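You operate a simulated robot arm through the tools that you are given. There is no shell and no other tool.

You run a simulated robot arm. Do the job below in one go: nothing can be reset, and whatever is moved stays where it is left.

JOB
Put steel plugs 20 and 10 in their numbered holes and give each about a quarter turn clockwise.
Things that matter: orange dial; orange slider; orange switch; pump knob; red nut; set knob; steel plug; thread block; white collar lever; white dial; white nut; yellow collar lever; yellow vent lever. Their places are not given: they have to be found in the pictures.

The check looks at the end state, three seconds after you hand in, the way a careful person would. Anything else that was tipped, shoved, dropped, spilled or broken makes it a failure.

ROBOT AND FRAMES
A 7-joint arm with a two-finger parallel gripper, fixed in place. Base frame: the origin is at the foot of the arm, x ahead of it, y to its left, z up. Readings come in m, rad, newtons and seconds.
With the tool pointing down near the work surface it reaches from about 0.1 to 0.64 m from the base axis. Its first joint turns from -1.152 to 1.152 rad. Payload 1.57 kg.
Tool frame: the origin (TCP) lies between the finger pads and is the grasp point; the fingertips stand 0.03 m ahead of it; z points along the fingers, y is the line along which they close. The gripper opens to 0.08 m. The fingers are 0.017 m wide and 0.012 m thick; the gripper's body (0.04 by 0.082 m) begins 0.08 m behind the TCP.
Orientation is that of the tool frame in the base frame, as a unit quaternion [w, x, y, z]. With the fingers straight down and closing along the base's y, the tool's x points along the base's -x, its y along +y and its z along -z.

CONTROLS
- The arm moves only by the tool drive_tool. Its argument "deltas" is text: rows parted by semicolons, each of 7 numbers parted by spaces: the shift along the base's x, y, z in units of 50 mm (1.0 is 50 mm), then the turn, a rotation vector about the base's x, y, z in units of 5 degrees (1.0 is 5 degrees), then the finger opening in mm, from 0 to 80. In form: tx ty tz rx ry rz jaw; .... A call has 1 to 20 rows; each row shifts and turns the commanded pose from where the row before left it. A call with a number of a shift or a turn outside -1 to 1 is refused whole. A row lasts 0.2 s, in which the tool goes at most 0.05 m and 0.15 rad; a call with a longer step from one row to the next is refused whole, and so is a gripper value outside its range. A pose out of reach is approached as far as the arm can. The call stops where the force on the tool passes 50 N (or 10 N more than at its start, if that is more) or the arm is blocked; 0.2 s more then pass. Each finger travels about 0.072 m/s and halts on what it meets, pressing with about 42 N; the grip force reading is that of the motor and also rises with nothing between the fingers. The clock runs only during rows and for 0.2 s after the last one: add rows that do not move to give the fingers time. It gives the time, the measured TCP pose, the force on the tool (base axes), the opening and the grip force at its end, in the units of the frame above (readings bear some noise), with the torque about the TCP (base axes, N m) and any sound that the robot's microphone picked up.
- Cameras (640 x 400 px; columns grow to the right, rows downward): "scene" is fixed at [0.0729, 0.4507, 1.4255]; the picture's right is [-0.56, -0.83, 0.00], its down [-0.47, 0.32, -0.83] and it looks along [0.68, -0.46, -0.56] (base axes); focal length 358 px, centre (320, 200). "wrist" rides on the gripper at [0.072, -0.007, -0.122] in the tool frame; the picture's right is [0.09, 1.00, 0.00], its down [-0.84, 0.08, -0.54] and it looks along [-0.54, 0.05, 0.84] (tool axes); focal length 238 px, centre (320, 200).
- grab_frame(camera): a new picture of that camera. The clock stands still meanwhile.
- point_at(camera, pixels): for up to 12 pixels [column, row] of the newest picture of that camera ("zoom" is the newest enlarged one), the place [x, y, z] in the base frame of the surface seen there, good to about 0.002 m. The clock stands still meanwhile.
- enlarge(camera, box): a new picture of the part [left, top, right, bottom] of that camera's present view, enlarged. The clock stands still meanwhile.
- finish_job(): hands the job in; it is judged then, once.

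Open the gripper and draw the arm clear of the work before you hand the job in, unless the task says otherwise.

The tools are called as name(argument=value, ...) on one line, values as JSON. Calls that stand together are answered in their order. drive_tool: Moves the arm, as the interface text tells. Its arguments: {"type":"object","properties":{"deltas":{"type":"string"}},"required":["deltas"]} The other tools are called the same way: grab_frame (camera) takes a picture; point_at (camera, pixels) gives the place of the surface under pixels of a picture; enlarge (camera, box) takes an enlarged picture of a part of a camera's view; finish_job () hands the job in.

At the start:

```text
time: 0.0
tool_pos: [0.3451, 0.162, 1.1882]
orientation: [0.001, -0.001, 1.0, 0.0]
contact_force: [-0.7, 1.3, 0.0]
moment: [-0.02, -0.03, -0.02]
finger_gap: 0.0801
grip_force: 0.0
```

scene: 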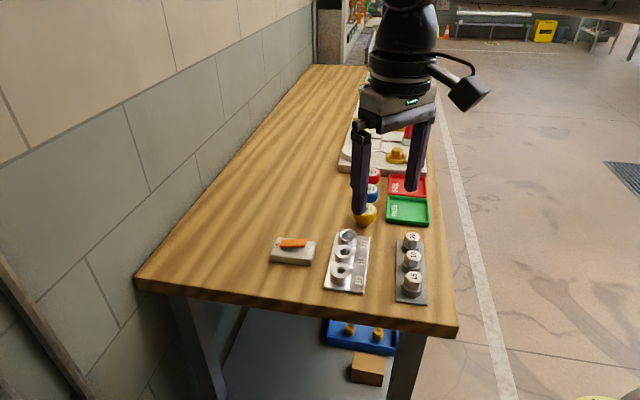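
wrist: 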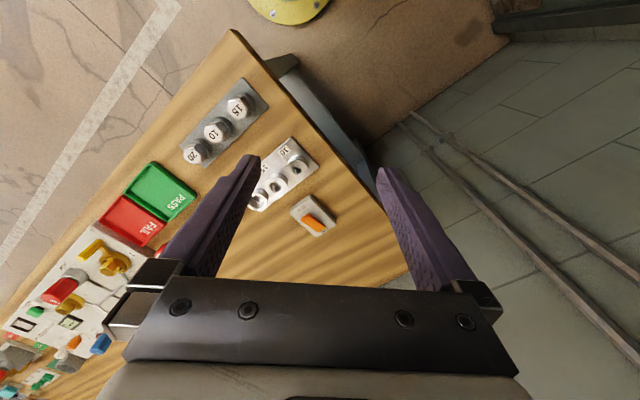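

The scene shows a block with three holes around (347,262) and a rack with plugs around (411,265). I enlarge both views to read the numbers.

enlarge(camera="scene", box=[260, 210, 440, 320])

enlarge(camera="wrist", box=[160, 60, 350, 240])

```text
3.56 times, centred on (350, 265) of scene
```

zoom: 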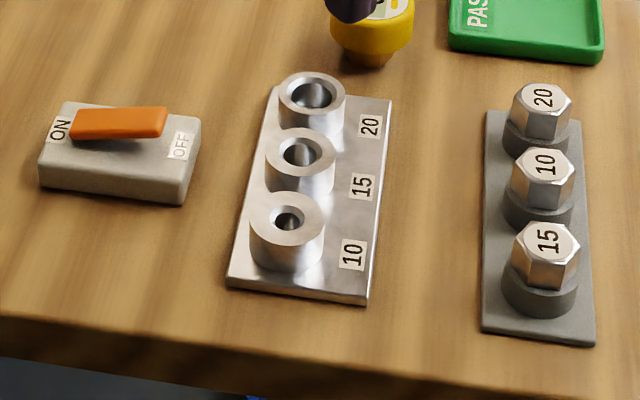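

```text
2.22 times, centred on (255, 150) of wrist
```

zoom: 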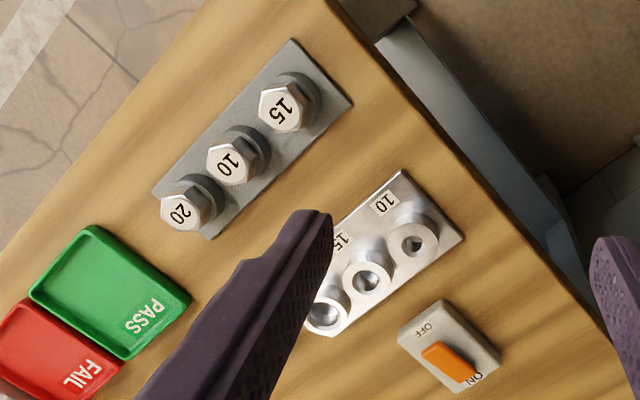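

Plugs from far to near read 20, 10, 15, and the holes read 20, 15, 10. I re-take the scene zoom so I can measure the places.

enlarge(camera="scene", box=[310, 220, 440, 310])

```text
4.44 times, centred on (375, 265) of scene
```

zoom: 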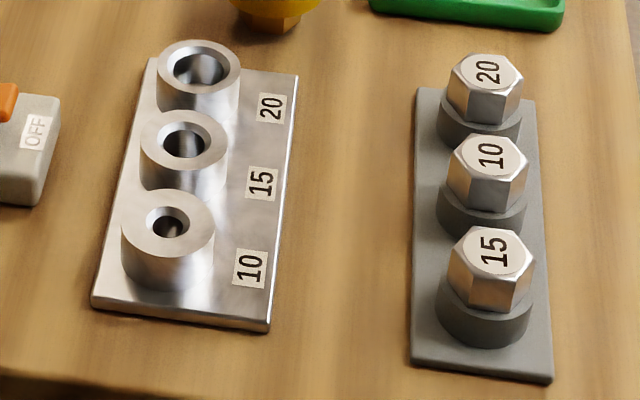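

I measure plug tops, hole rims, and plate corners in this zoom.

point_at(camera="zoom", pixels=[[487, 72], [490, 155], [493, 250], [166, 72], [235, 72], [198, 44], [128, 228], [208, 228], [167, 198], [168, 258], [350, 250], [430, 330]])

point_at(camera="zoom", pixels=[[155, 60], [297, 76], [93, 305], [268, 330], [420, 88], [535, 100], [413, 360], [550, 378], [462, 60], [520, 75], [198, 94], [168, 225]])

```text
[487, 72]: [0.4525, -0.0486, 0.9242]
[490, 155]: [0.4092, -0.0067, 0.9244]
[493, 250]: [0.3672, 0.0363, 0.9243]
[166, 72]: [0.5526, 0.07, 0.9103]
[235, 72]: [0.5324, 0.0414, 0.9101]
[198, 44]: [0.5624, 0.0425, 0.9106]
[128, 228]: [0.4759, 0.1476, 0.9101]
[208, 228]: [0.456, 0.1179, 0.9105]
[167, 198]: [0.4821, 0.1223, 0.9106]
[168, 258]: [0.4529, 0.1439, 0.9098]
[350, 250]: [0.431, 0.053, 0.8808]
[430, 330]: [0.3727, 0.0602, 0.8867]
```

```text
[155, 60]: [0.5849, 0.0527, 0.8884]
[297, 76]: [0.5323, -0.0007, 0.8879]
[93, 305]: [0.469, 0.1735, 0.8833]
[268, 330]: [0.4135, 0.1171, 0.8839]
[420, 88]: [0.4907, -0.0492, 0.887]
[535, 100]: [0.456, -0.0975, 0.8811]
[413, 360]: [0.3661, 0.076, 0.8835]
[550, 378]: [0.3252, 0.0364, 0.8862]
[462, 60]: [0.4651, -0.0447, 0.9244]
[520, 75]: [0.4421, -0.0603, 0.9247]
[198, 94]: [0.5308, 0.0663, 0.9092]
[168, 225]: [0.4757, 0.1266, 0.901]
```

The plug tops sit at z≈0.924: 20 at (0.4525,-0.049) and 10 at (0.409,-0.007). Hole 20 is near (0.544,0.055) and hole 10 near (0.467,0.133). I move above the plugs for a closer look at the hex orientation.

drive_tool(deltas="0.1 -0.567 -0.467 0 0 0 80; 0.1 -0.567 -0.467 0 0 0 80; 0.1 -0.567 -0.467 0 0 0 80; 0.1 -0.567 -0.467 0 0 0 80; 0.1 -0.567 -0.467 0 0 0 80; 0.1 -0.567 -0.467 0 0 0 80; 0 0 0 0 0 0 80")

grab_frame(camera="wrist")

grab_frame(camera="scene")

```text
time: 1.6
tool_pos: [0.3754, -0.0054, 1.0461]
orientation: [0.0, 0.0, 1.0, 0.0]
contact_force: [0.2, -0.2, -0.5]
moment: [0.03, 0.01, 0.0]
finger_gap: 0.0801
grip_force: 0.0
```

```text
taken
```

wrist: 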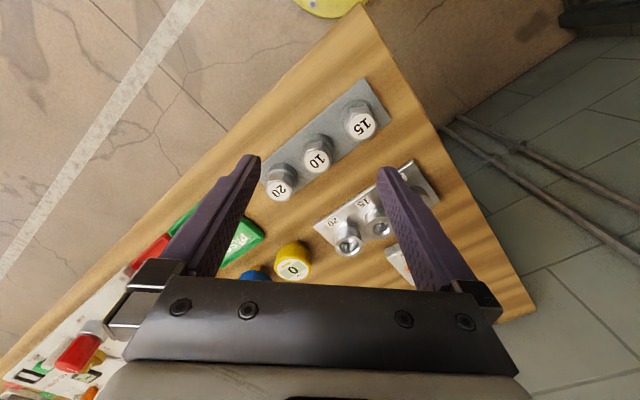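

```text
taken
```

scene: 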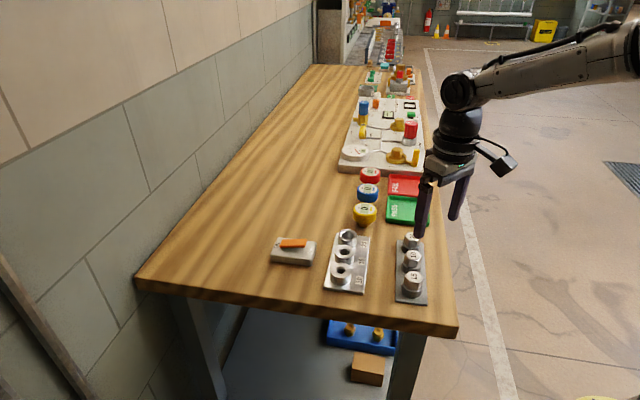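

The wrist view shows plugs at (280,183), (317,158), (360,122). I enlarge to read the flats' directions.

enlarge(camera="wrist", box=[255, 75, 399, 210])

enlarge(camera="scene", box=[390, 225, 435, 300])

```text
2.96 times, centred on (327, 142) of wrist
```

zoom: 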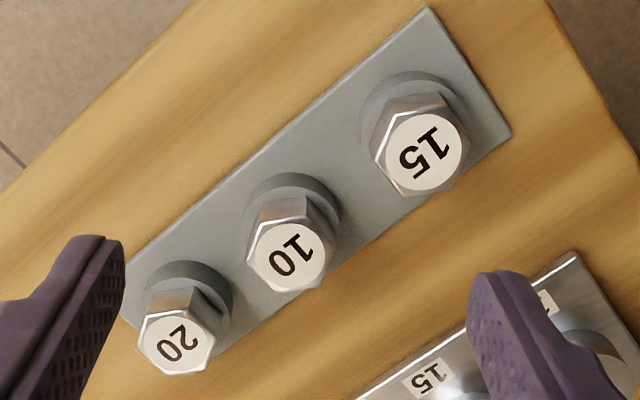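

```text
5.33 times, centred on (412, 262) of scene
```

zoom: 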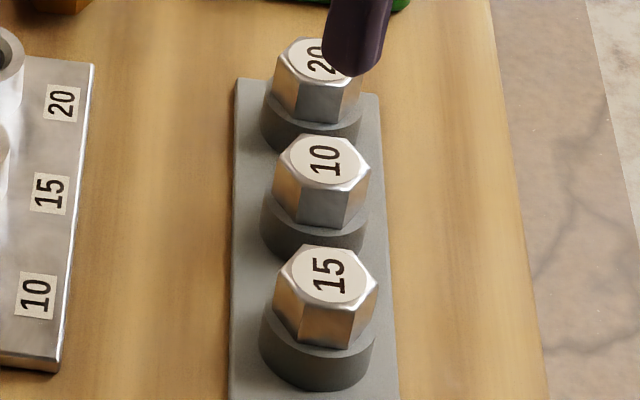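

I zoom tighter on plugs 10 and 20 to pick hex corners.

enlarge(camera="scene", box=[400, 228, 426, 250])

enlarge(camera="scene", box=[400, 246, 426, 264])

```text
16.00 times, centred on (413, 239) of scene
```

zoom: 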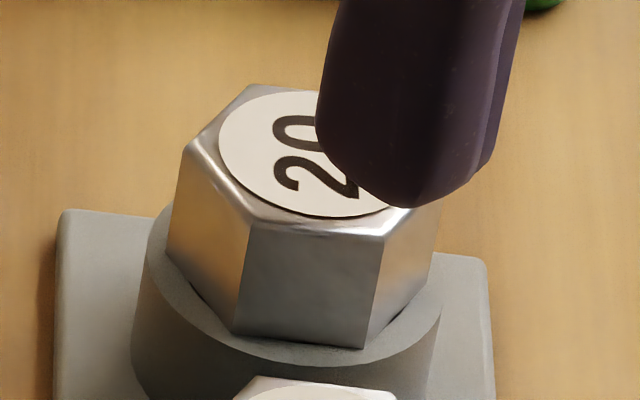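

```text
16.00 times, centred on (413, 255) of scene
```

zoom: 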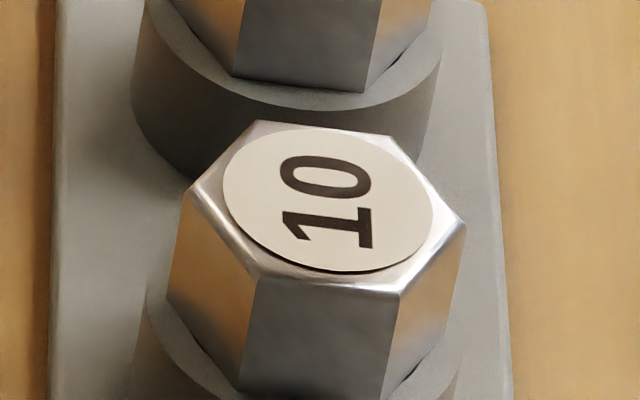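

Clear hex corners for plug 10 at (258,122), (393,140), (465,225), (397,288), (252,275), (187,193). I locate them, slightly inset.

point_at(camera="zoom", pixels=[[260, 126], [390, 143], [460, 225], [396, 285], [254, 271], [192, 194], [327, 200], [320, 380], [240, 100], [330, 110], [420, 90], [480, 100]])

```text
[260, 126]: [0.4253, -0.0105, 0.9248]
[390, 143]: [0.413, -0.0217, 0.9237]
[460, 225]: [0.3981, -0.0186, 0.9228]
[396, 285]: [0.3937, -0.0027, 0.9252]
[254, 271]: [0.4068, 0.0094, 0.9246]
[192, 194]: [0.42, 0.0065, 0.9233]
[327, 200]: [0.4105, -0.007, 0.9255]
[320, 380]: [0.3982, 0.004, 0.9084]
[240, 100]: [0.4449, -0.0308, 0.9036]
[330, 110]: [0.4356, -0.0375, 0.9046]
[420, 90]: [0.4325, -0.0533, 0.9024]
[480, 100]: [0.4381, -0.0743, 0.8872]
```

Plug 10's centre is about (0.4095,-0.0063), and one pair of its flats has normals along the row (135°). Now I zoom on holes 20 and 10 to get exact centres.

enlarge(camera="scene", box=[334, 226, 362, 246])

```text
16.00 times, centred on (348, 236) of scene
```

zoom: 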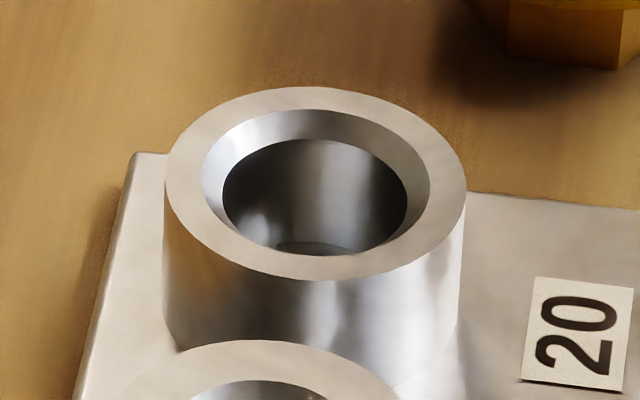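

The hole 20 rim has its ellipse centre near (316,183). I sample symmetric points on the flat rim.

point_at(camera="zoom", pixels=[[448, 183], [184, 183], [316, 268], [316, 98], [409, 243], [223, 123], [409, 123], [223, 243], [316, 258], [316, 108], [440, 200], [192, 166]])

enlarge(camera="scene", box=[327, 262, 355, 282])

```text
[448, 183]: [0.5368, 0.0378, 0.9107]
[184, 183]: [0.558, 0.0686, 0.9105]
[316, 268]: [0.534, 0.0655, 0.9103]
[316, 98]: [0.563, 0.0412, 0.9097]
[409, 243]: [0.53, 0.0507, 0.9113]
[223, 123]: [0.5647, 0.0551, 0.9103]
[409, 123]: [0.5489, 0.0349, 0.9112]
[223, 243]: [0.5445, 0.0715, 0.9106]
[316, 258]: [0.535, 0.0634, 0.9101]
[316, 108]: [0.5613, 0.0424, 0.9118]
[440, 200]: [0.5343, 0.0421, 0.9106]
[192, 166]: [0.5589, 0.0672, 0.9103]
```

```text
16.00 times, centred on (341, 272) of scene
```

zoom: 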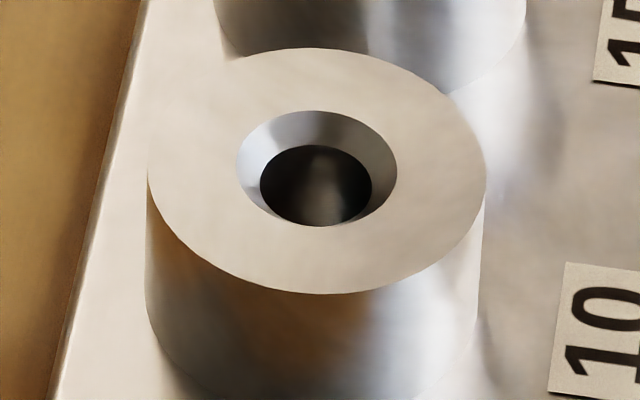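

Hole 20's centre averages to (0.5475,0.0533). I sample hole 10's rim about its ellipse centre at (317,170).

point_at(camera="zoom", pixels=[[444, 170], [190, 170], [317, 262], [317, 78], [407, 235], [227, 105], [407, 105], [227, 235], [435, 190], [199, 150], [360, 255], [274, 85]])

enlarge(camera="scene", box=[400, 246, 426, 264])

```text
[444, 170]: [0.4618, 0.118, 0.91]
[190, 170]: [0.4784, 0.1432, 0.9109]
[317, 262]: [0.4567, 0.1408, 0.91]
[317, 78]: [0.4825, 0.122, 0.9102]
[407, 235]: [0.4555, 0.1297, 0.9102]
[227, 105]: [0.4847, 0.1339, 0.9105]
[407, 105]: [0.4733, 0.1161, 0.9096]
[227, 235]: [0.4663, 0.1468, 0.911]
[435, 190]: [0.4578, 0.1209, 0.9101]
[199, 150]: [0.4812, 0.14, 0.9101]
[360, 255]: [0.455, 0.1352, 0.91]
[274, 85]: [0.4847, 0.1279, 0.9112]
```

```text
16.00 times, centred on (413, 255) of scene
```

zoom: 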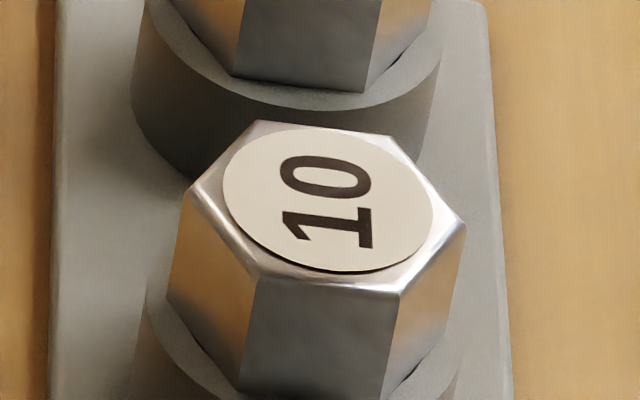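

Hole 10's centre averages to (0.4698,0.1312). Now I sample the label disc of plug 10 around (327.5,199.5) to refine its centre.

point_at(camera="zoom", pixels=[[412, 210], [243, 190], [327, 257], [327, 142], [387, 241], [268, 158], [387, 158], [268, 241], [327, 230], [327, 169], [370, 200], [285, 199]])

```text
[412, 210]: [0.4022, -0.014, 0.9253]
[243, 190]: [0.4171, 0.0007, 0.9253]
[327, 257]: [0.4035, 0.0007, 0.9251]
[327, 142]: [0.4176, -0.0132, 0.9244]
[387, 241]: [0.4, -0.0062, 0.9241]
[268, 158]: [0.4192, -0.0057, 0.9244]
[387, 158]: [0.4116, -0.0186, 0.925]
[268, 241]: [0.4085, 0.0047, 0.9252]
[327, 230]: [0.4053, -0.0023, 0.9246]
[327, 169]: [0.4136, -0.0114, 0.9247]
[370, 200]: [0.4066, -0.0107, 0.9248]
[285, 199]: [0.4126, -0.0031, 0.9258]
```

Plug 10's centre is (0.4098,-0.0066), which puts plug 20 at (0.4522,-0.0490). I turn the tool +45° and shift above plug 10 with the jaw at 44 mm.

drive_tool(deltas="0.077 0 0 0 0 1 44; 0.077 0 0 0 0 1 44; 0.077 0 0 0 0 1 44; 0.077 0 0 0 0 1 44; 0.077 0 0 0 0 1 44; 0.077 0 0 0 0 1 44; 0.077 0 0 0 0 1 44; 0.077 0 0 0 0 1 44; 0.077 0 0 0 0 1 44; 0 0 0 0 0 0 44; 0 0 0 0 0 0 44")

drive_tool(deltas="0 0 0 0 0 0 44")

drive_tool(deltas="0 0 0 0 0 0 44")

drive_tool(deltas="0 0 0 0 0 0 44")

```text
time: 4.0
tool_pos: [0.4082, -0.0071, 1.0486]
orientation: [0.0, -0.383, 0.924, 0.0]
contact_force: [0.2, -0.5, 0.6]
moment: [-0.01, -0.03, 0.02]
finger_gap: 0.044
grip_force: 0.2
```

```text
time: 4.4
tool_pos: [0.4091, -0.0079, 1.0482]
orientation: [0.0, -0.383, 0.924, 0.0]
contact_force: [0.3, -0.1, -0.2]
moment: [-0.01, 0.03, 0.0]
finger_gap: 0.044
grip_force: 0.0
```

```text
time: 4.8
tool_pos: [0.4105, -0.0078, 1.0485]
orientation: [0.0, -0.383, 0.924, 0.0]
contact_force: [-0.9, -0.2, -0.4]
moment: [-0.03, -0.02, 0.03]
finger_gap: 0.044
grip_force: 0.0
```

```text
time: 5.2
tool_pos: [0.4096, -0.0069, 1.0488]
orientation: [-0.001, -0.383, 0.924, 0.0]
contact_force: [0.1, -0.1, 0.0]
moment: [0.04, -0.01, 0.03]
finger_gap: 0.0438
grip_force: 0.1
```

Averaged TCP is (0.4094,-0.0074,1.0485), with the closing line at 135°. I check the wrist view before descending.

grab_frame(camera="wrist")

enlarge(camera="scene", box=[380, 180, 450, 300])

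```text
taken
```

wrist: 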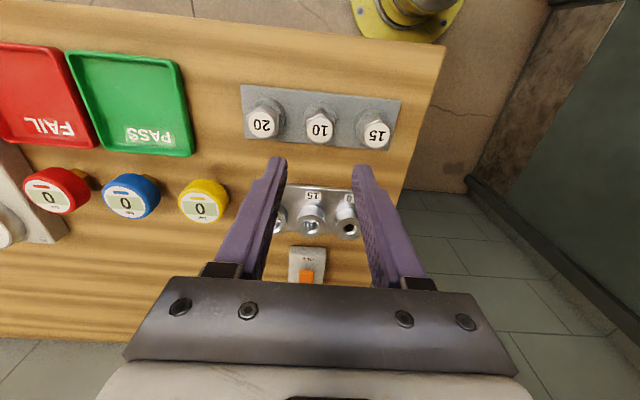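

```text
3.33 times, centred on (415, 240) of scene
```

zoom: 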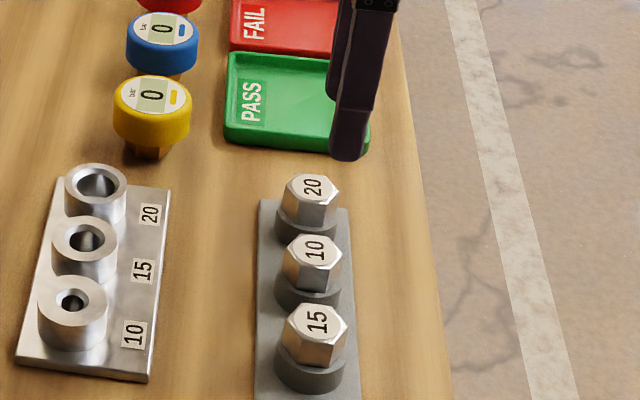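

The row lies level across the wrist picture and the fingers straddle the 10 column at about x=318. I descend to just above the heads (fingertips ≈0.930) and look again.

drive_tool(deltas="0.008 0.016 -0.59 0 0 0 44; 0 0 -0.59 0 0 0 44; 0 0 -0.59 0 0 0 44; 0 0 0 0 0 0 44")

enlarge(camera="wrist", box=[200, 60, 440, 260])

enlarge(camera="scene", box=[380, 200, 450, 300])

```text
time: 6.2
tool_pos: [0.4104, -0.0078, 0.9609]
orientation: [0.0, -0.383, 0.924, 0.0]
contact_force: [0.8, -0.8, -0.1]
moment: [-0.01, 0.0, 0.02]
finger_gap: 0.0438
grip_force: 0.0
```

```text
2.00 times, centred on (320, 160) of wrist
```

zoom: 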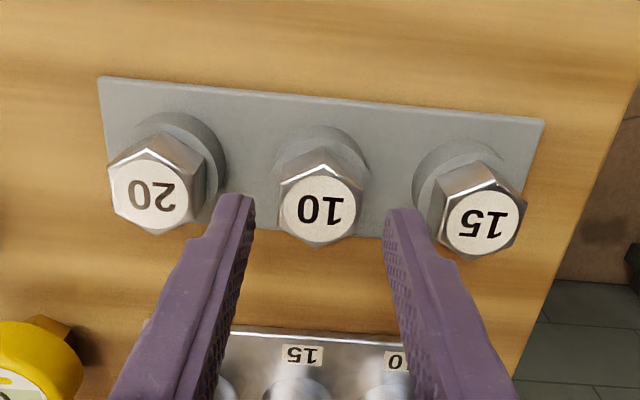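

```text
4.00 times, centred on (415, 250) of scene
```

zoom: 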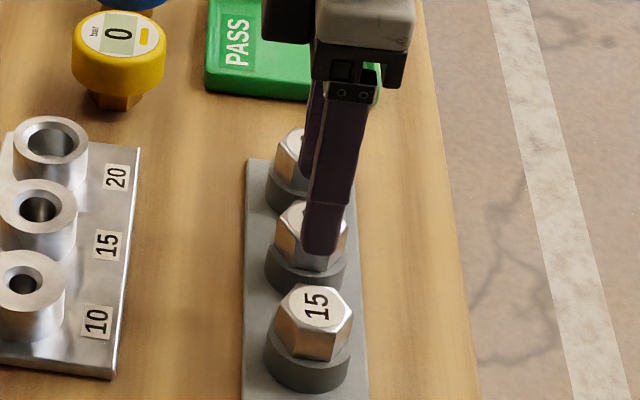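

The fingers straddle plug 10 evenly (inner edges at x≈252 and 388, plug at 320), with flats facing the fingers. I lower 21.5 mm and close.

drive_tool(deltas="0 0 -0.215 0 0 0 44; 0 0 -0.215 0 0 0 44; 0 0 0 0 0 0 44; 0 0 0 0 0 0 20; 0 0 0 0 0 0 20; 0 0 0 0 0 0 20")

enlarge(camera="wrist", box=[200, 60, 440, 260])

```text
time: 7.6
tool_pos: [0.4093, -0.0069, 0.9382]
orientation: [0.0, -0.383, 0.924, 0.0]
contact_force: [0.7, -1.0, 0.3]
moment: [0.01, 0.01, -0.01]
finger_gap: 0.0332
grip_force: 41.4
```

```text
2.00 times, centred on (320, 160) of wrist
```

zoom: 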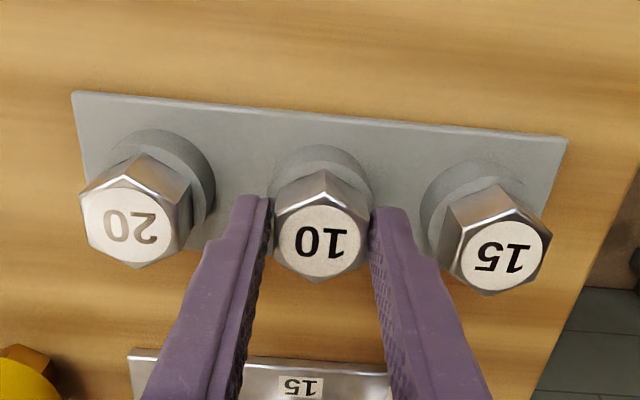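

The grip reads 33.2 mm at 41 N on the flats. I lift straight up slowly and check that the plug comes along.

drive_tool(deltas="0 0 0.2 0 0 0 20; 0 0 0.3 0 0 0 20; 0 0 0.5 0 0 0 20; 0 0 0.5 0 0 0 20; 0 0 0.5 0 0 0 20; 0 0 0 0 0 0 20")

grab_frame(camera="wrist")

enlarge(camera="scene", box=[380, 180, 450, 300])

```text
time: 9.0
tool_pos: [0.4108, -0.0074, 1.0369]
orientation: [0.0, -0.383, 0.924, 0.0]
contact_force: [-0.2, 0.1, -2.0]
moment: [0.03, -0.01, 0.02]
finger_gap: 0.0333
grip_force: 41.0
```

```text
taken
```

wrist: 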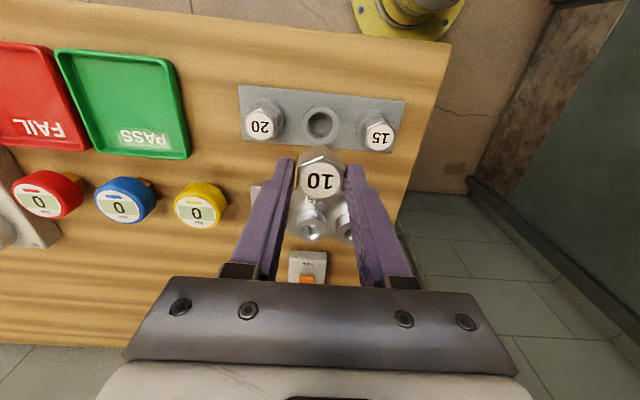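

```text
3.33 times, centred on (415, 240) of scene
```

zoom: 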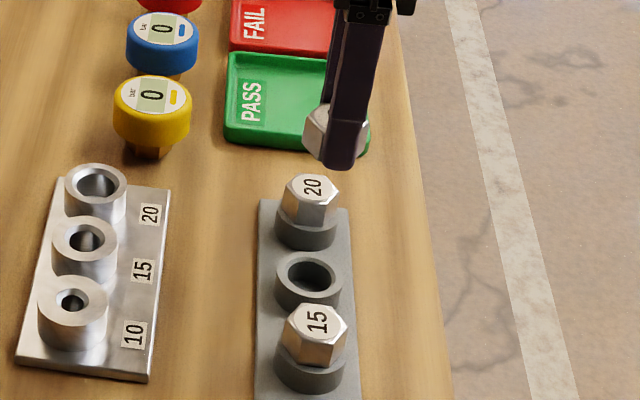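

Plug 10 is held and lifted clear, leaving its socket empty. I carry it above hole 10 and look at the shank.

drive_tool(deltas="0.2392 0.5524 0 0 0 0 20; 0.2392 0.5524 0 0 0 0 20; 0.2392 0.5524 0 0 0 0 20; 0.2392 0.5524 0 0 0 0 20; 0.2392 0.5524 0 0 0 0 20; 0 0 0 0 0 0 20; 0 0 0 0 0 0 20")

drive_tool(deltas="0 0 0 0 0 0 20")

drive_tool(deltas="0 0 0 0 0 0 20")

drive_tool(deltas="0 0 0 0 0 0 20")

enlarge(camera="scene", box=[310, 190, 390, 310])

grab_frame(camera="wrist")

```text
time: 10.6
tool_pos: [0.4687, 0.1308, 1.0384]
orientation: [0.0, -0.382, 0.924, 0.0]
contact_force: [0.2, -1.1, -0.8]
moment: [0.01, 0.0, 0.01]
finger_gap: 0.0332
grip_force: 41.4
```

```text
time: 11.0
tool_pos: [0.4687, 0.1309, 1.0375]
orientation: [-0.001, -0.382, 0.924, 0.0]
contact_force: [0.6, 0.4, -1.6]
moment: [-0.02, -0.03, 0.03]
finger_gap: 0.0333
grip_force: 41.6
```

```text
time: 11.4
tool_pos: [0.4684, 0.1307, 1.038]
orientation: [0.0, -0.383, 0.924, 0.0]
contact_force: [-0.1, 0.6, -1.5]
moment: [0.01, 0.01, 0.0]
finger_gap: 0.0332
grip_force: 41.6
```

```text
time: 11.8
tool_pos: [0.47, 0.1306, 1.0377]
orientation: [0.001, -0.383, 0.924, 0.0]
contact_force: [-0.4, -0.1, -0.8]
moment: [-0.01, -0.02, -0.02]
finger_gap: 0.0333
grip_force: 41.4
```

```text
3.33 times, centred on (350, 250) of scene
```

zoom: 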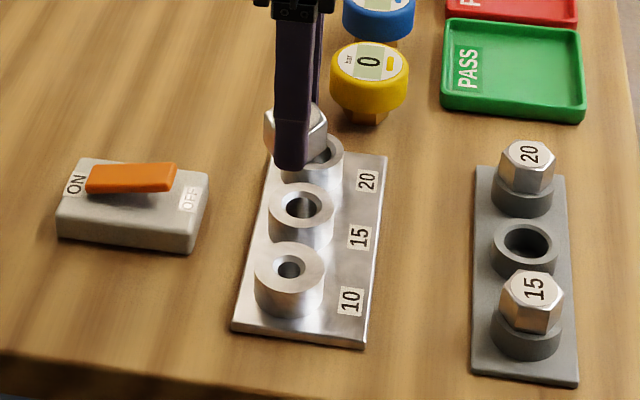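

```text
taken
```

wrist: 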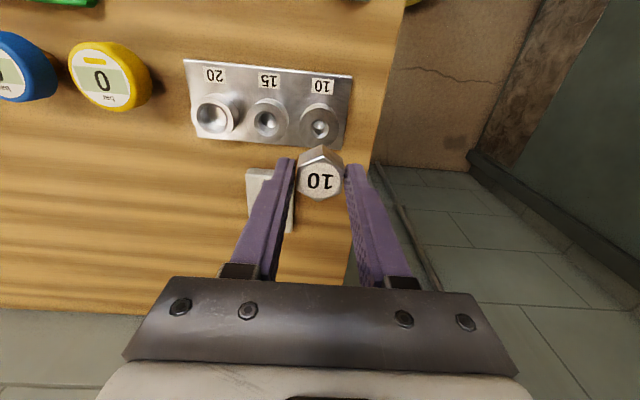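

Average TCP is (0.4690,0.1308). I zoom in to see the plug's shank under the fingers.

enlarge(camera="scene", box=[332, 205, 372, 250])

enlarge(camera="wrist", box=[270, 80, 370, 210])

```text
8.89 times, centred on (352, 228) of scene
```

zoom: 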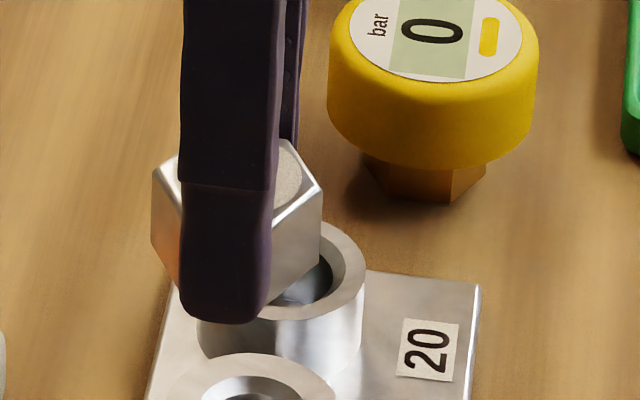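

```text
3.08 times, centred on (320, 145) of wrist
```

zoom: 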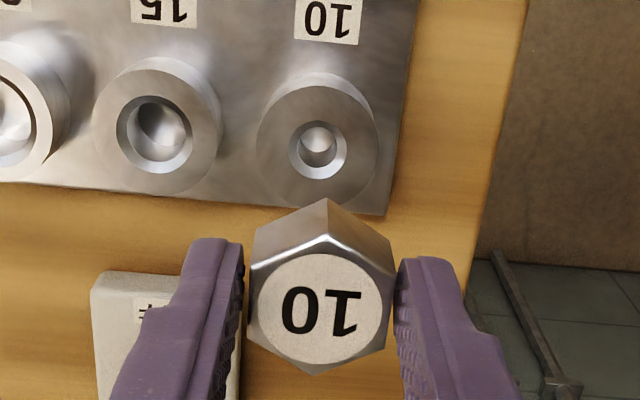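

The shank is hidden from here. I shift +0.4 mm in x and descend 65 mm, watching the force.

drive_tool(deltas="0.01 0.004 -0.5 0 0 0 20; 0 0 -0.4 0 0 0 20; 0 0 -0.3 0 0 0 20; 0 0 -0.1 0 0 0 20; 0 0 0 0 0 0 20")

enlarge(camera="wrist", box=[250, 60, 390, 210])

enlarge(camera="scene", box=[320, 230, 370, 290])

```text
time: 13.0
tool_pos: [0.4711, 0.1322, 0.9713]
orientation: [-0.001, -0.382, 0.924, 0.0]
contact_force: [-0.4, -0.1, -1.4]
moment: [0.03, 0.02, 0.0]
finger_gap: 0.0337
grip_force: 41.7
```

```text
2.67 times, centred on (320, 135) of wrist
```

zoom: 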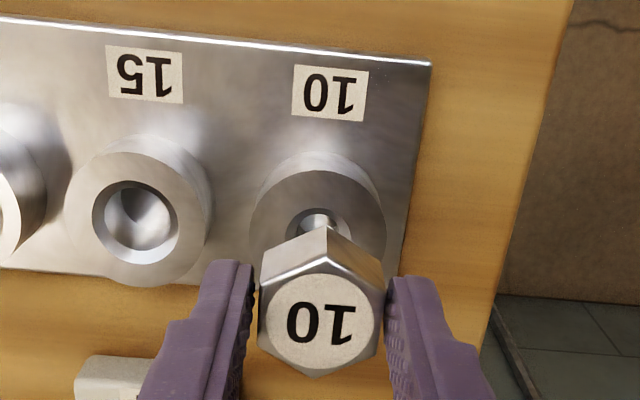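

```text
6.67 times, centred on (345, 260) of scene
```

zoom: 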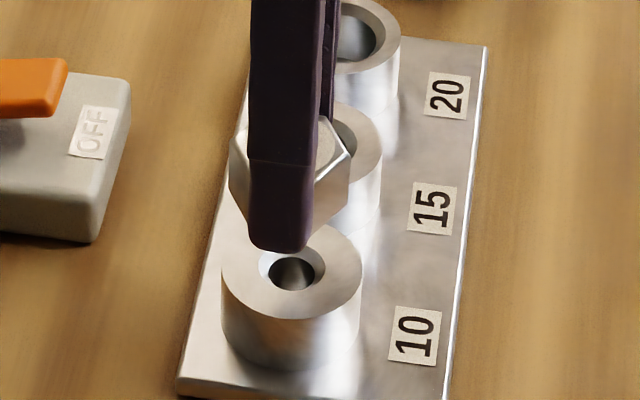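

No contact yet, and the hole still shows clear under the fingertip. I descend another 12 mm in small steps.

drive_tool(deltas="0 0 -0.08 0 0 0 20; 0 0 -0.08 0 0 0 20; 0 0 -0.08 0 0 0 20; 0 0 0 0 0 0 20")

enlarge(camera="wrist", box=[250, 60, 390, 210])

enlarge(camera="scene", box=[320, 230, 370, 290])

```text
time: 14.0
tool_pos: [0.471, 0.1311, 0.9607]
orientation: [0.0, -0.383, 0.924, 0.0]
contact_force: [0.2, 0.0, -1.6]
moment: [-0.01, 0.0, 0.02]
finger_gap: 0.0332
grip_force: 41.7
```

```text
2.67 times, centred on (320, 135) of wrist
```

zoom: 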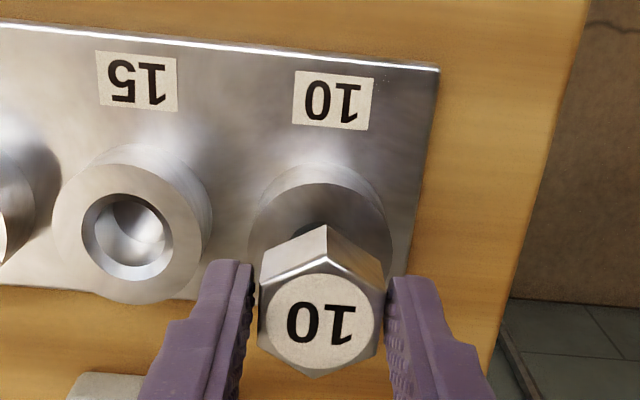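

```text
6.67 times, centred on (345, 260) of scene
```

zoom: 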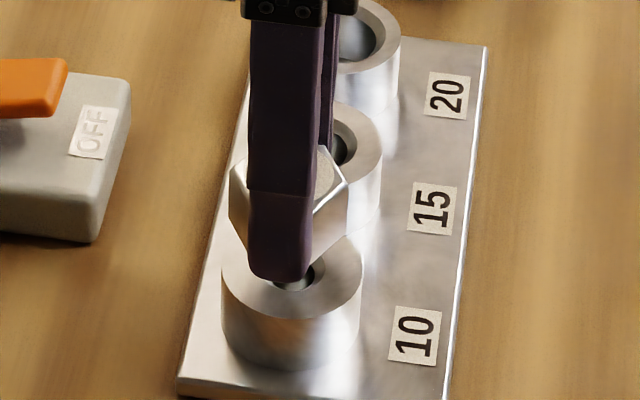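

Force is still near zero and the shank seems to be entering at (295,283). I continue down in 2.5 mm steps toward the seat height (TCP ≈0.945).

drive_tool(deltas="0 0 -0.05 0 0 0 20; 0 0 -0.05 0 0 0 20; 0 0 -0.05 0 0 0 20; 0 0 0 0 0 0 20")

enlarge(camera="scene", box=[320, 230, 370, 290])

```text
time: 15.0
tool_pos: [0.4728, 0.1322, 0.9518]
orientation: [0.0, -0.383, 0.924, 0.001]
contact_force: [-0.5, 0.0, -1.8]
moment: [0.0, -0.01, 0.0]
finger_gap: 0.0335
grip_force: 41.0
```

```text
6.67 times, centred on (345, 260) of scene
```

zoom: 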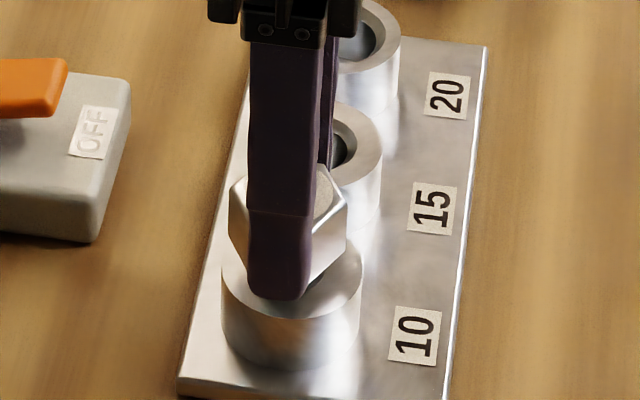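

Force remains near zero with about 7 mm to go. I continue in 2 mm steps.

drive_tool(deltas="0 0 -0.04 0 0 0 20; 0 0 -0.04 0 0 0 20; 0 0 -0.02 0 0 0 20; 0 0 0 0 0 0 20")

enlarge(camera="scene", box=[320, 230, 370, 290])

enlarge(camera="wrist", box=[250, 60, 390, 210])

```text
time: 16.0
tool_pos: [0.4701, 0.1308, 0.9483]
orientation: [-0.001, -0.383, 0.924, 0.0]
contact_force: [-0.6, 0.3, -1.4]
moment: [-0.02, -0.01, -0.01]
finger_gap: 0.0335
grip_force: 41.7
```

```text
6.67 times, centred on (345, 260) of scene
```

zoom: 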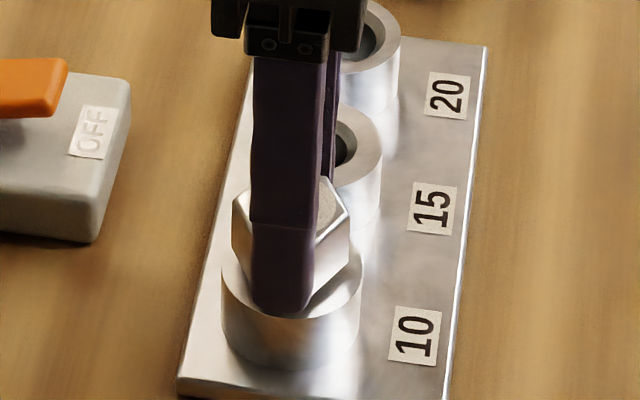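

```text
2.67 times, centred on (320, 135) of wrist
```

zoom: 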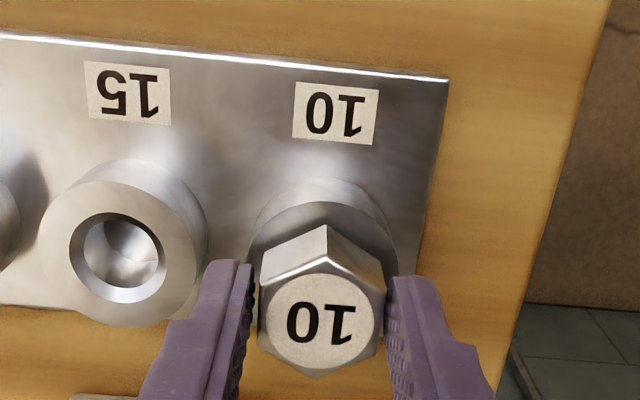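

It is still free-moving, about 4 mm above the seat. I continue in 1 mm steps.

drive_tool(deltas="0 0 -0.02 0 0 0 20; 0 0 -0.02 0 0 0 20; 0 0 -0.02 0 0 0 20; 0 0 0 0 0 0 20")

enlarge(camera="scene", box=[320, 230, 370, 290])

```text
time: 17.0
tool_pos: [0.4708, 0.1305, 0.9455]
orientation: [0.0, -0.383, 0.924, 0.0]
contact_force: [-0.4, 0.4, -1.2]
moment: [-0.01, -0.01, 0.02]
finger_gap: 0.0336
grip_force: 41.6
```

```text
6.67 times, centred on (345, 260) of scene
```

zoom: 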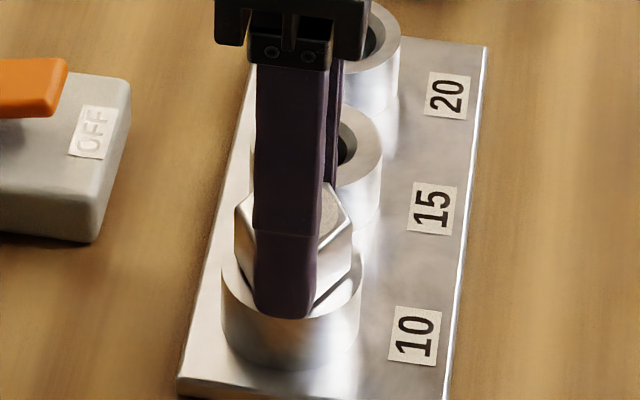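

The fingers have crept slightly right in the scene picture, so I check the wrist view for plug tilt before pressing on.

enlarge(camera="wrist", box=[250, 60, 390, 210])

enlarge(camera="scene", box=[334, 250, 364, 280])

```text
2.67 times, centred on (320, 135) of wrist
```

zoom: 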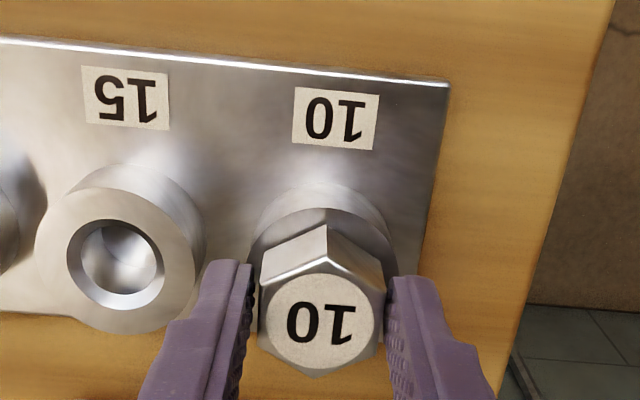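

```text
13.33 times, centred on (349, 265) of scene
```

zoom: 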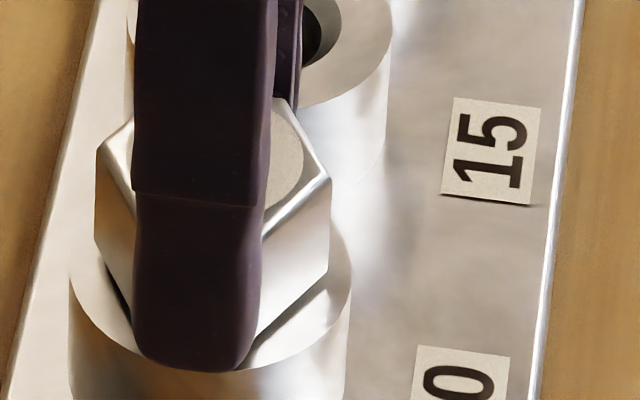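

The plug looks upright and centred on the boss (head 95–330, boss 70–350), nearly seated. I go down in 0.5 mm steps watching for contact.

drive_tool(deltas="0 0 -0.01 0 0 0 20; 0 0 -0.01 0 0 0 20; 0 0 0 0 0 0 20")

drive_tool(deltas="0 0 -0.01 0 0 0 20; 0 0 -0.01 0 0 0 20; 0 0 0 0 0 0 20")

```text
time: 17.8
tool_pos: [0.4708, 0.1302, 0.9444]
orientation: [0.0, -0.383, 0.924, 0.0]
contact_force: [-0.4, 0.4, -0.8]
moment: [0.03, 0.01, 0.02]
finger_gap: 0.0333
grip_force: 41.7
```

```text
time: 18.6
tool_pos: [0.4703, 0.1311, 0.9439]
orientation: [0.001, -0.383, 0.924, 0.0]
contact_force: [-0.3, 0.3, -1.4]
moment: [0.02, 0.03, 0.02]
finger_gap: 0.0333
grip_force: 41.1
```

Still no contact at TCP ≈0.944. I keep going in small steps.

drive_tool(deltas="0 0 -0.01 0 0 0 20; 0 0 -0.01 0 0 0 20; 0 0 0 0 0 0 20")

enlarge(camera="scene", box=[334, 250, 364, 280])

```text
time: 19.4
tool_pos: [0.471, 0.1308, 0.9447]
orientation: [0.001, -0.383, 0.924, 0.0]
contact_force: [-3.0, -3.1, 7.6]
moment: [-0.09, 0.18, 0.02]
finger_gap: 0.0332
grip_force: 40.9
```

```text
13.33 times, centred on (349, 265) of scene
```

zoom: 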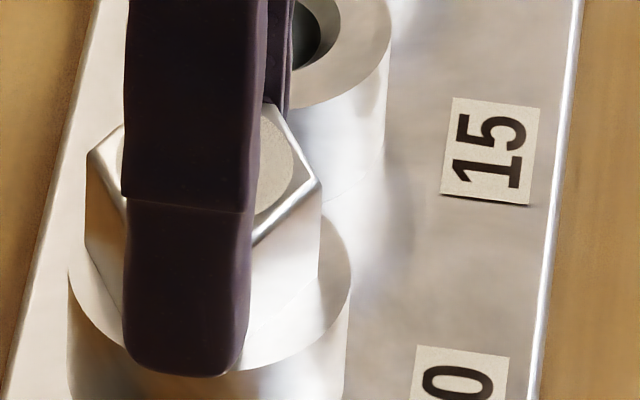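

Contact: 7.6 N upward at z≈0.9447 with lateral −3/−3 N, so the head has met the rim. I ease 0.5 mm along −x and −y to relieve the side load and re-read.

drive_tool(deltas="-0.01 -0.01 0 0 0 0 20; 0 0 0 0 0 0 20")

drive_tool(deltas="0 0 0 0 0 0 20")

enlarge(camera="scene", box=[334, 250, 364, 280])

enlarge(camera="wrist", box=[250, 60, 390, 210])

```text
time: 20.0
tool_pos: [0.4718, 0.1303, 0.944]
orientation: [0.001, -0.383, 0.924, -0.001]
contact_force: [-0.7, -5.5, 17.0]
moment: [-0.27, 0.23, 0.04]
finger_gap: 0.0336
grip_force: 40.9
```

```text
time: 20.4
tool_pos: [0.4715, 0.1307, 0.9449]
orientation: [0.002, -0.383, 0.924, -0.001]
contact_force: [-0.6, -5.3, 20.2]
moment: [-0.31, 0.21, 0.04]
finger_gap: 0.0337
grip_force: 41.7
```

```text
13.33 times, centred on (349, 265) of scene
```

zoom: 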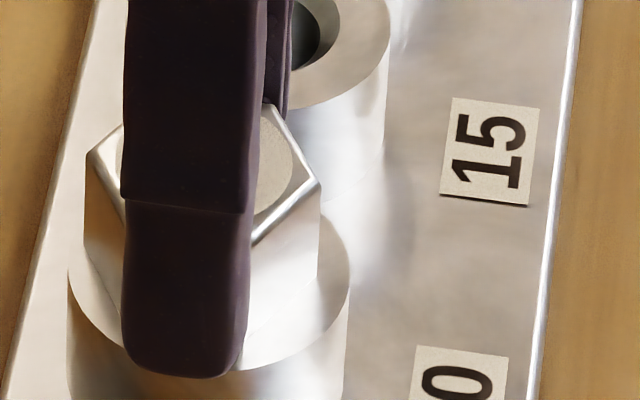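

```text
2.67 times, centred on (320, 135) of wrist
```

zoom: 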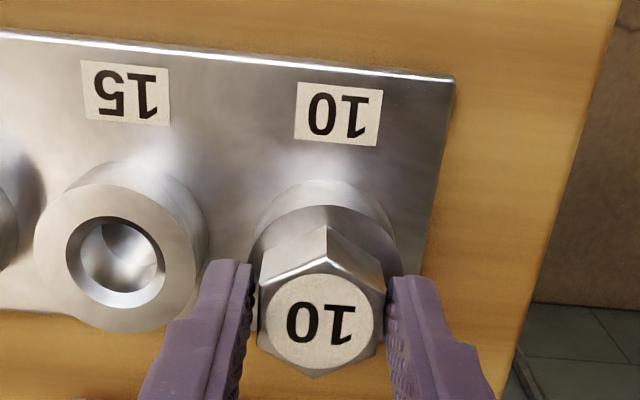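

Vertical force is creeping up to 20 N. I measure the plug's top face and the rim to see whether it is seated.

enlarge(camera="scene", box=[334, 250, 364, 280])

point_at(camera="zoom", pixels=[[275, 150], [280, 180], [268, 205], [285, 165], [340, 260], [300, 340], [330, 310], [90, 300], [312, 180], [270, 120], [285, 270], [110, 220]])

```text
13.33 times, centred on (349, 265) of scene
```

zoom: 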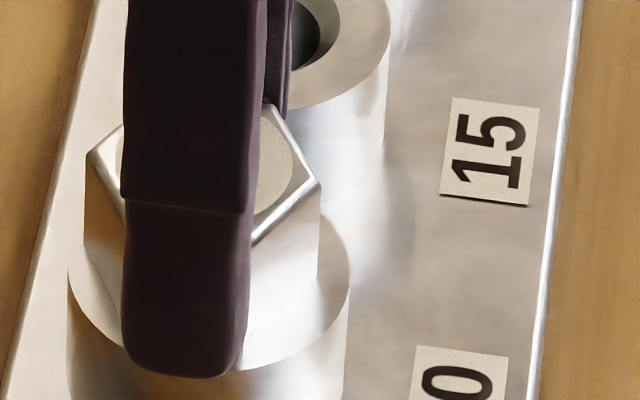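

```text
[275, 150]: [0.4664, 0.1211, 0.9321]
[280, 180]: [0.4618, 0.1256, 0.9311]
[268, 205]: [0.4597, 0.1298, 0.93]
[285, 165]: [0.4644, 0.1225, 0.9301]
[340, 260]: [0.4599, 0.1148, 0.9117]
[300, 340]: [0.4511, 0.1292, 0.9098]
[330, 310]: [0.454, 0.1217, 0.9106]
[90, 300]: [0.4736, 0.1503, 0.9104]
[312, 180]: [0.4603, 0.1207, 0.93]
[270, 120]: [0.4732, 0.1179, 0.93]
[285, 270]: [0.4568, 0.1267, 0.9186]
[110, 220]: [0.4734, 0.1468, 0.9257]
```

The plug's top is at z≈0.9305, so the head bottom sits on the 0.910 rim: seated. I back off slightly (0.5 mm up, 0.5 mm −y) and read the force before turning.

drive_tool(deltas="0 -0.01 0.01 0 0 0 20; 0 0 0 0 0 0 20")

drive_tool(deltas="0 0 0 0 0 0 20; 0 0 0 0 0 0 20")

```text
time: 21.0
tool_pos: [0.47, 0.1312, 0.9441]
orientation: [0.001, -0.383, 0.924, 0.0]
contact_force: [6.0, 0.4, 16.5]
moment: [-0.24, -0.07, 0.1]
finger_gap: 0.0336
grip_force: 41.9
```

```text
time: 21.6
tool_pos: [0.4704, 0.1307, 0.9441]
orientation: [0.002, -0.383, 0.924, -0.001]
contact_force: [6.9, 0.6, 17.0]
moment: [0.02, -0.31, 0.02]
finger_gap: 0.0331
grip_force: 41.4
```

The loads are moderate (17 N down-press, 7 N side). I begin the clockwise turn: nine rows of −5° about z, then check.

drive_tool(deltas="0 0 0 0 0 -0.5 20; 0 0 0 0 0 -0.5 20; 0 0 0 0 0 -0.5 20; 0 0 0 0 0 -0.5 20; 0 0 0 0 0 -0.5 20; 0 0 0 0 0 -0.5 20; 0 0 0 0 0 0 20")

enlarge(camera="scene", box=[334, 250, 364, 280])

```text
time: 23.2
tool_pos: [0.4705, 0.1292, 0.9425]
orientation: [0.0, -0.258, 0.966, 0.0]
contact_force: [-2.8, 6.8, 20.1]
moment: [0.2, 0.06, -0.04]
finger_gap: 0.0335
grip_force: 41.4
```

```text
13.33 times, centred on (349, 265) of scene
```

zoom: 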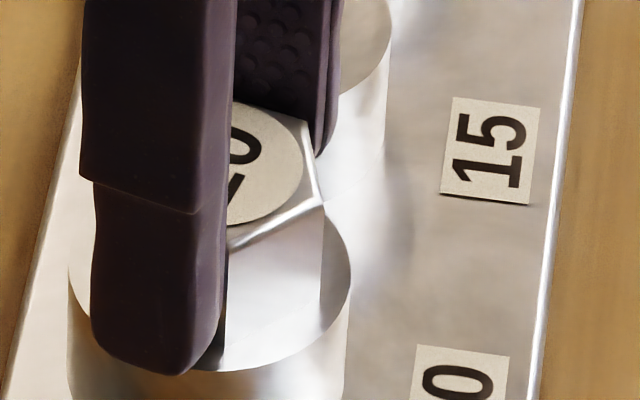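

The plug turned with the gripper (15° so far, force about 20 N). I continue −45° more.

drive_tool(deltas="0 0 0 0 0 -0.75 20; 0 0 0 0 0 -0.75 20; 0 0 0 0 0 -0.75 20; 0 0 0 0 0 -0.75 20; 0 0 0 0 0 -0.75 20; 0 0 0 0 0 -0.75 20; 0 0 0 0 0 -0.75 20; 0 0 0 0 0 -0.75 20; 0 0 0 0 0 0 20")

enlarge(camera="scene", box=[334, 250, 364, 280])

```text
time: 25.2
tool_pos: [0.4711, 0.1307, 0.9432]
orientation: [-0.001, 0.0, 1.0, 0.0]
contact_force: [1.3, 2.5, 11.8]
moment: [0.08, -0.16, 0.01]
finger_gap: 0.0334
grip_force: 41.1
```

```text
13.33 times, centred on (349, 265) of scene
```

zoom: 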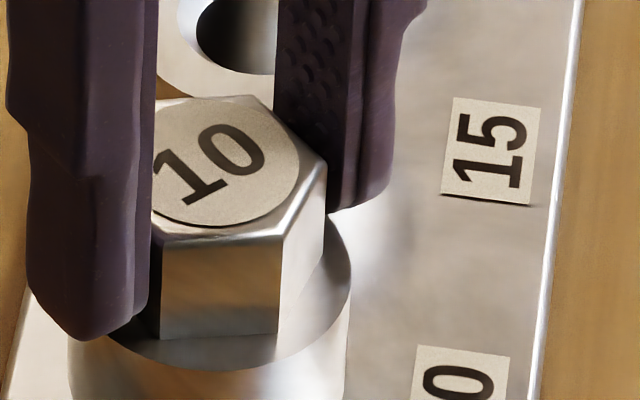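

45° done, and the label has visibly rotated clockwise. I turn the other 45°.

drive_tool(deltas="0 0 0 0 0 -0.75 20; 0 0 0 0 0 -0.75 20; 0 0 0 0 0 -0.75 20; 0 0 0 0 0 -0.75 20; 0 0 0 0 0 -0.75 20; 0 0 0 0 0 -0.75 20; 0 0 0 0 0 -0.75 20; 0 0 0 0 0 -0.75 20; 0 0 0 0 0 -0.75 20; 0 0 0 0 0 -0.75 20; 0 0 0 0 0 -0.75 20; 0 0 0 0 0 -0.75 20; 0 0 0 0 0 0 20")

enlarge(camera="scene", box=[334, 250, 364, 280])

```text
time: 28.0
tool_pos: [0.4716, 0.1301, 0.9431]
orientation: [-0.001, 0.383, 0.924, 0.0]
contact_force: [-0.6, 0.7, 2.8]
moment: [0.0, -0.02, -0.04]
finger_gap: 0.0333
grip_force: 41.5
```

```text
13.33 times, centred on (349, 265) of scene
```

zoom: 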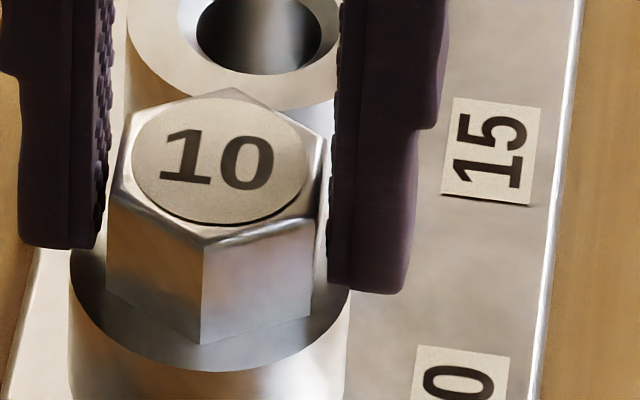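

The full 90° is reached with the label upright and force down to 2.8 N. I open the fingers and lift away.

drive_tool(deltas="0 0 0 0 0 0 37; 0 0 0 0 0 0 46; 0 0 0 0 0 0 46; 0 0 0.3 0 0 0 46; 0 0 0.6 0 0 0 46; 0 0 0.7 0 0 0 46; 0 0 0.4 0 0 0 46; 0 0 0 0 0 0 46")

enlarge(camera="scene", box=[330, 248, 360, 284])

grab_frame(camera="wrist")

```text
time: 29.8
tool_pos: [0.4702, 0.132, 1.0442]
orientation: [0.0, 0.383, 0.924, 0.0]
contact_force: [0.4, -1.0, 0.7]
moment: [0.0, 0.03, 0.0]
finger_gap: 0.0457
grip_force: 0.0
```

```text
11.11 times, centred on (345, 266) of scene
```

zoom: 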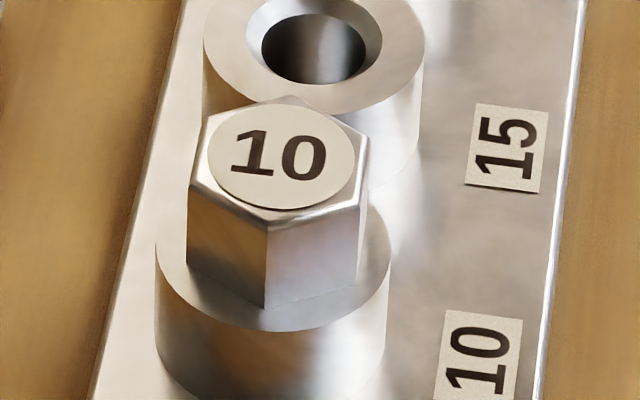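

```text
taken
```

wrist: 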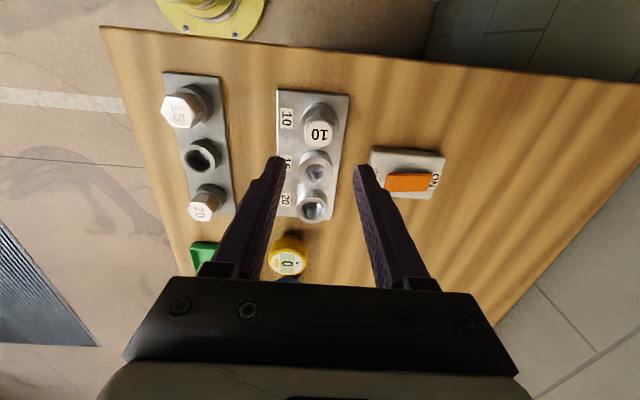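

Plug 10 stands in hole 10. I check its height, level and centring.

point_at(camera="zoom", pixels=[[240, 120], [325, 195], [325, 130], [235, 180], [282, 110], [282, 200], [282, 156], [215, 150], [350, 160], [280, 320], [375, 280], [170, 250]])

```text
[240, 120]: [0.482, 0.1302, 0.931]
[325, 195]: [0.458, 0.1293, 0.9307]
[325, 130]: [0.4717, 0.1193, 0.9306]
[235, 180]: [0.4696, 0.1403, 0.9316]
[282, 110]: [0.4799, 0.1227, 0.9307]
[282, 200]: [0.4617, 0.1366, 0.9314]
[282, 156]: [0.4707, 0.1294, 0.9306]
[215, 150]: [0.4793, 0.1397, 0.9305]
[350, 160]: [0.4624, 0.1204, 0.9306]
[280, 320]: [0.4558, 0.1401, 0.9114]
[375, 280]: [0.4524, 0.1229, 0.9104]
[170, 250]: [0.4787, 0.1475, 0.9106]
```

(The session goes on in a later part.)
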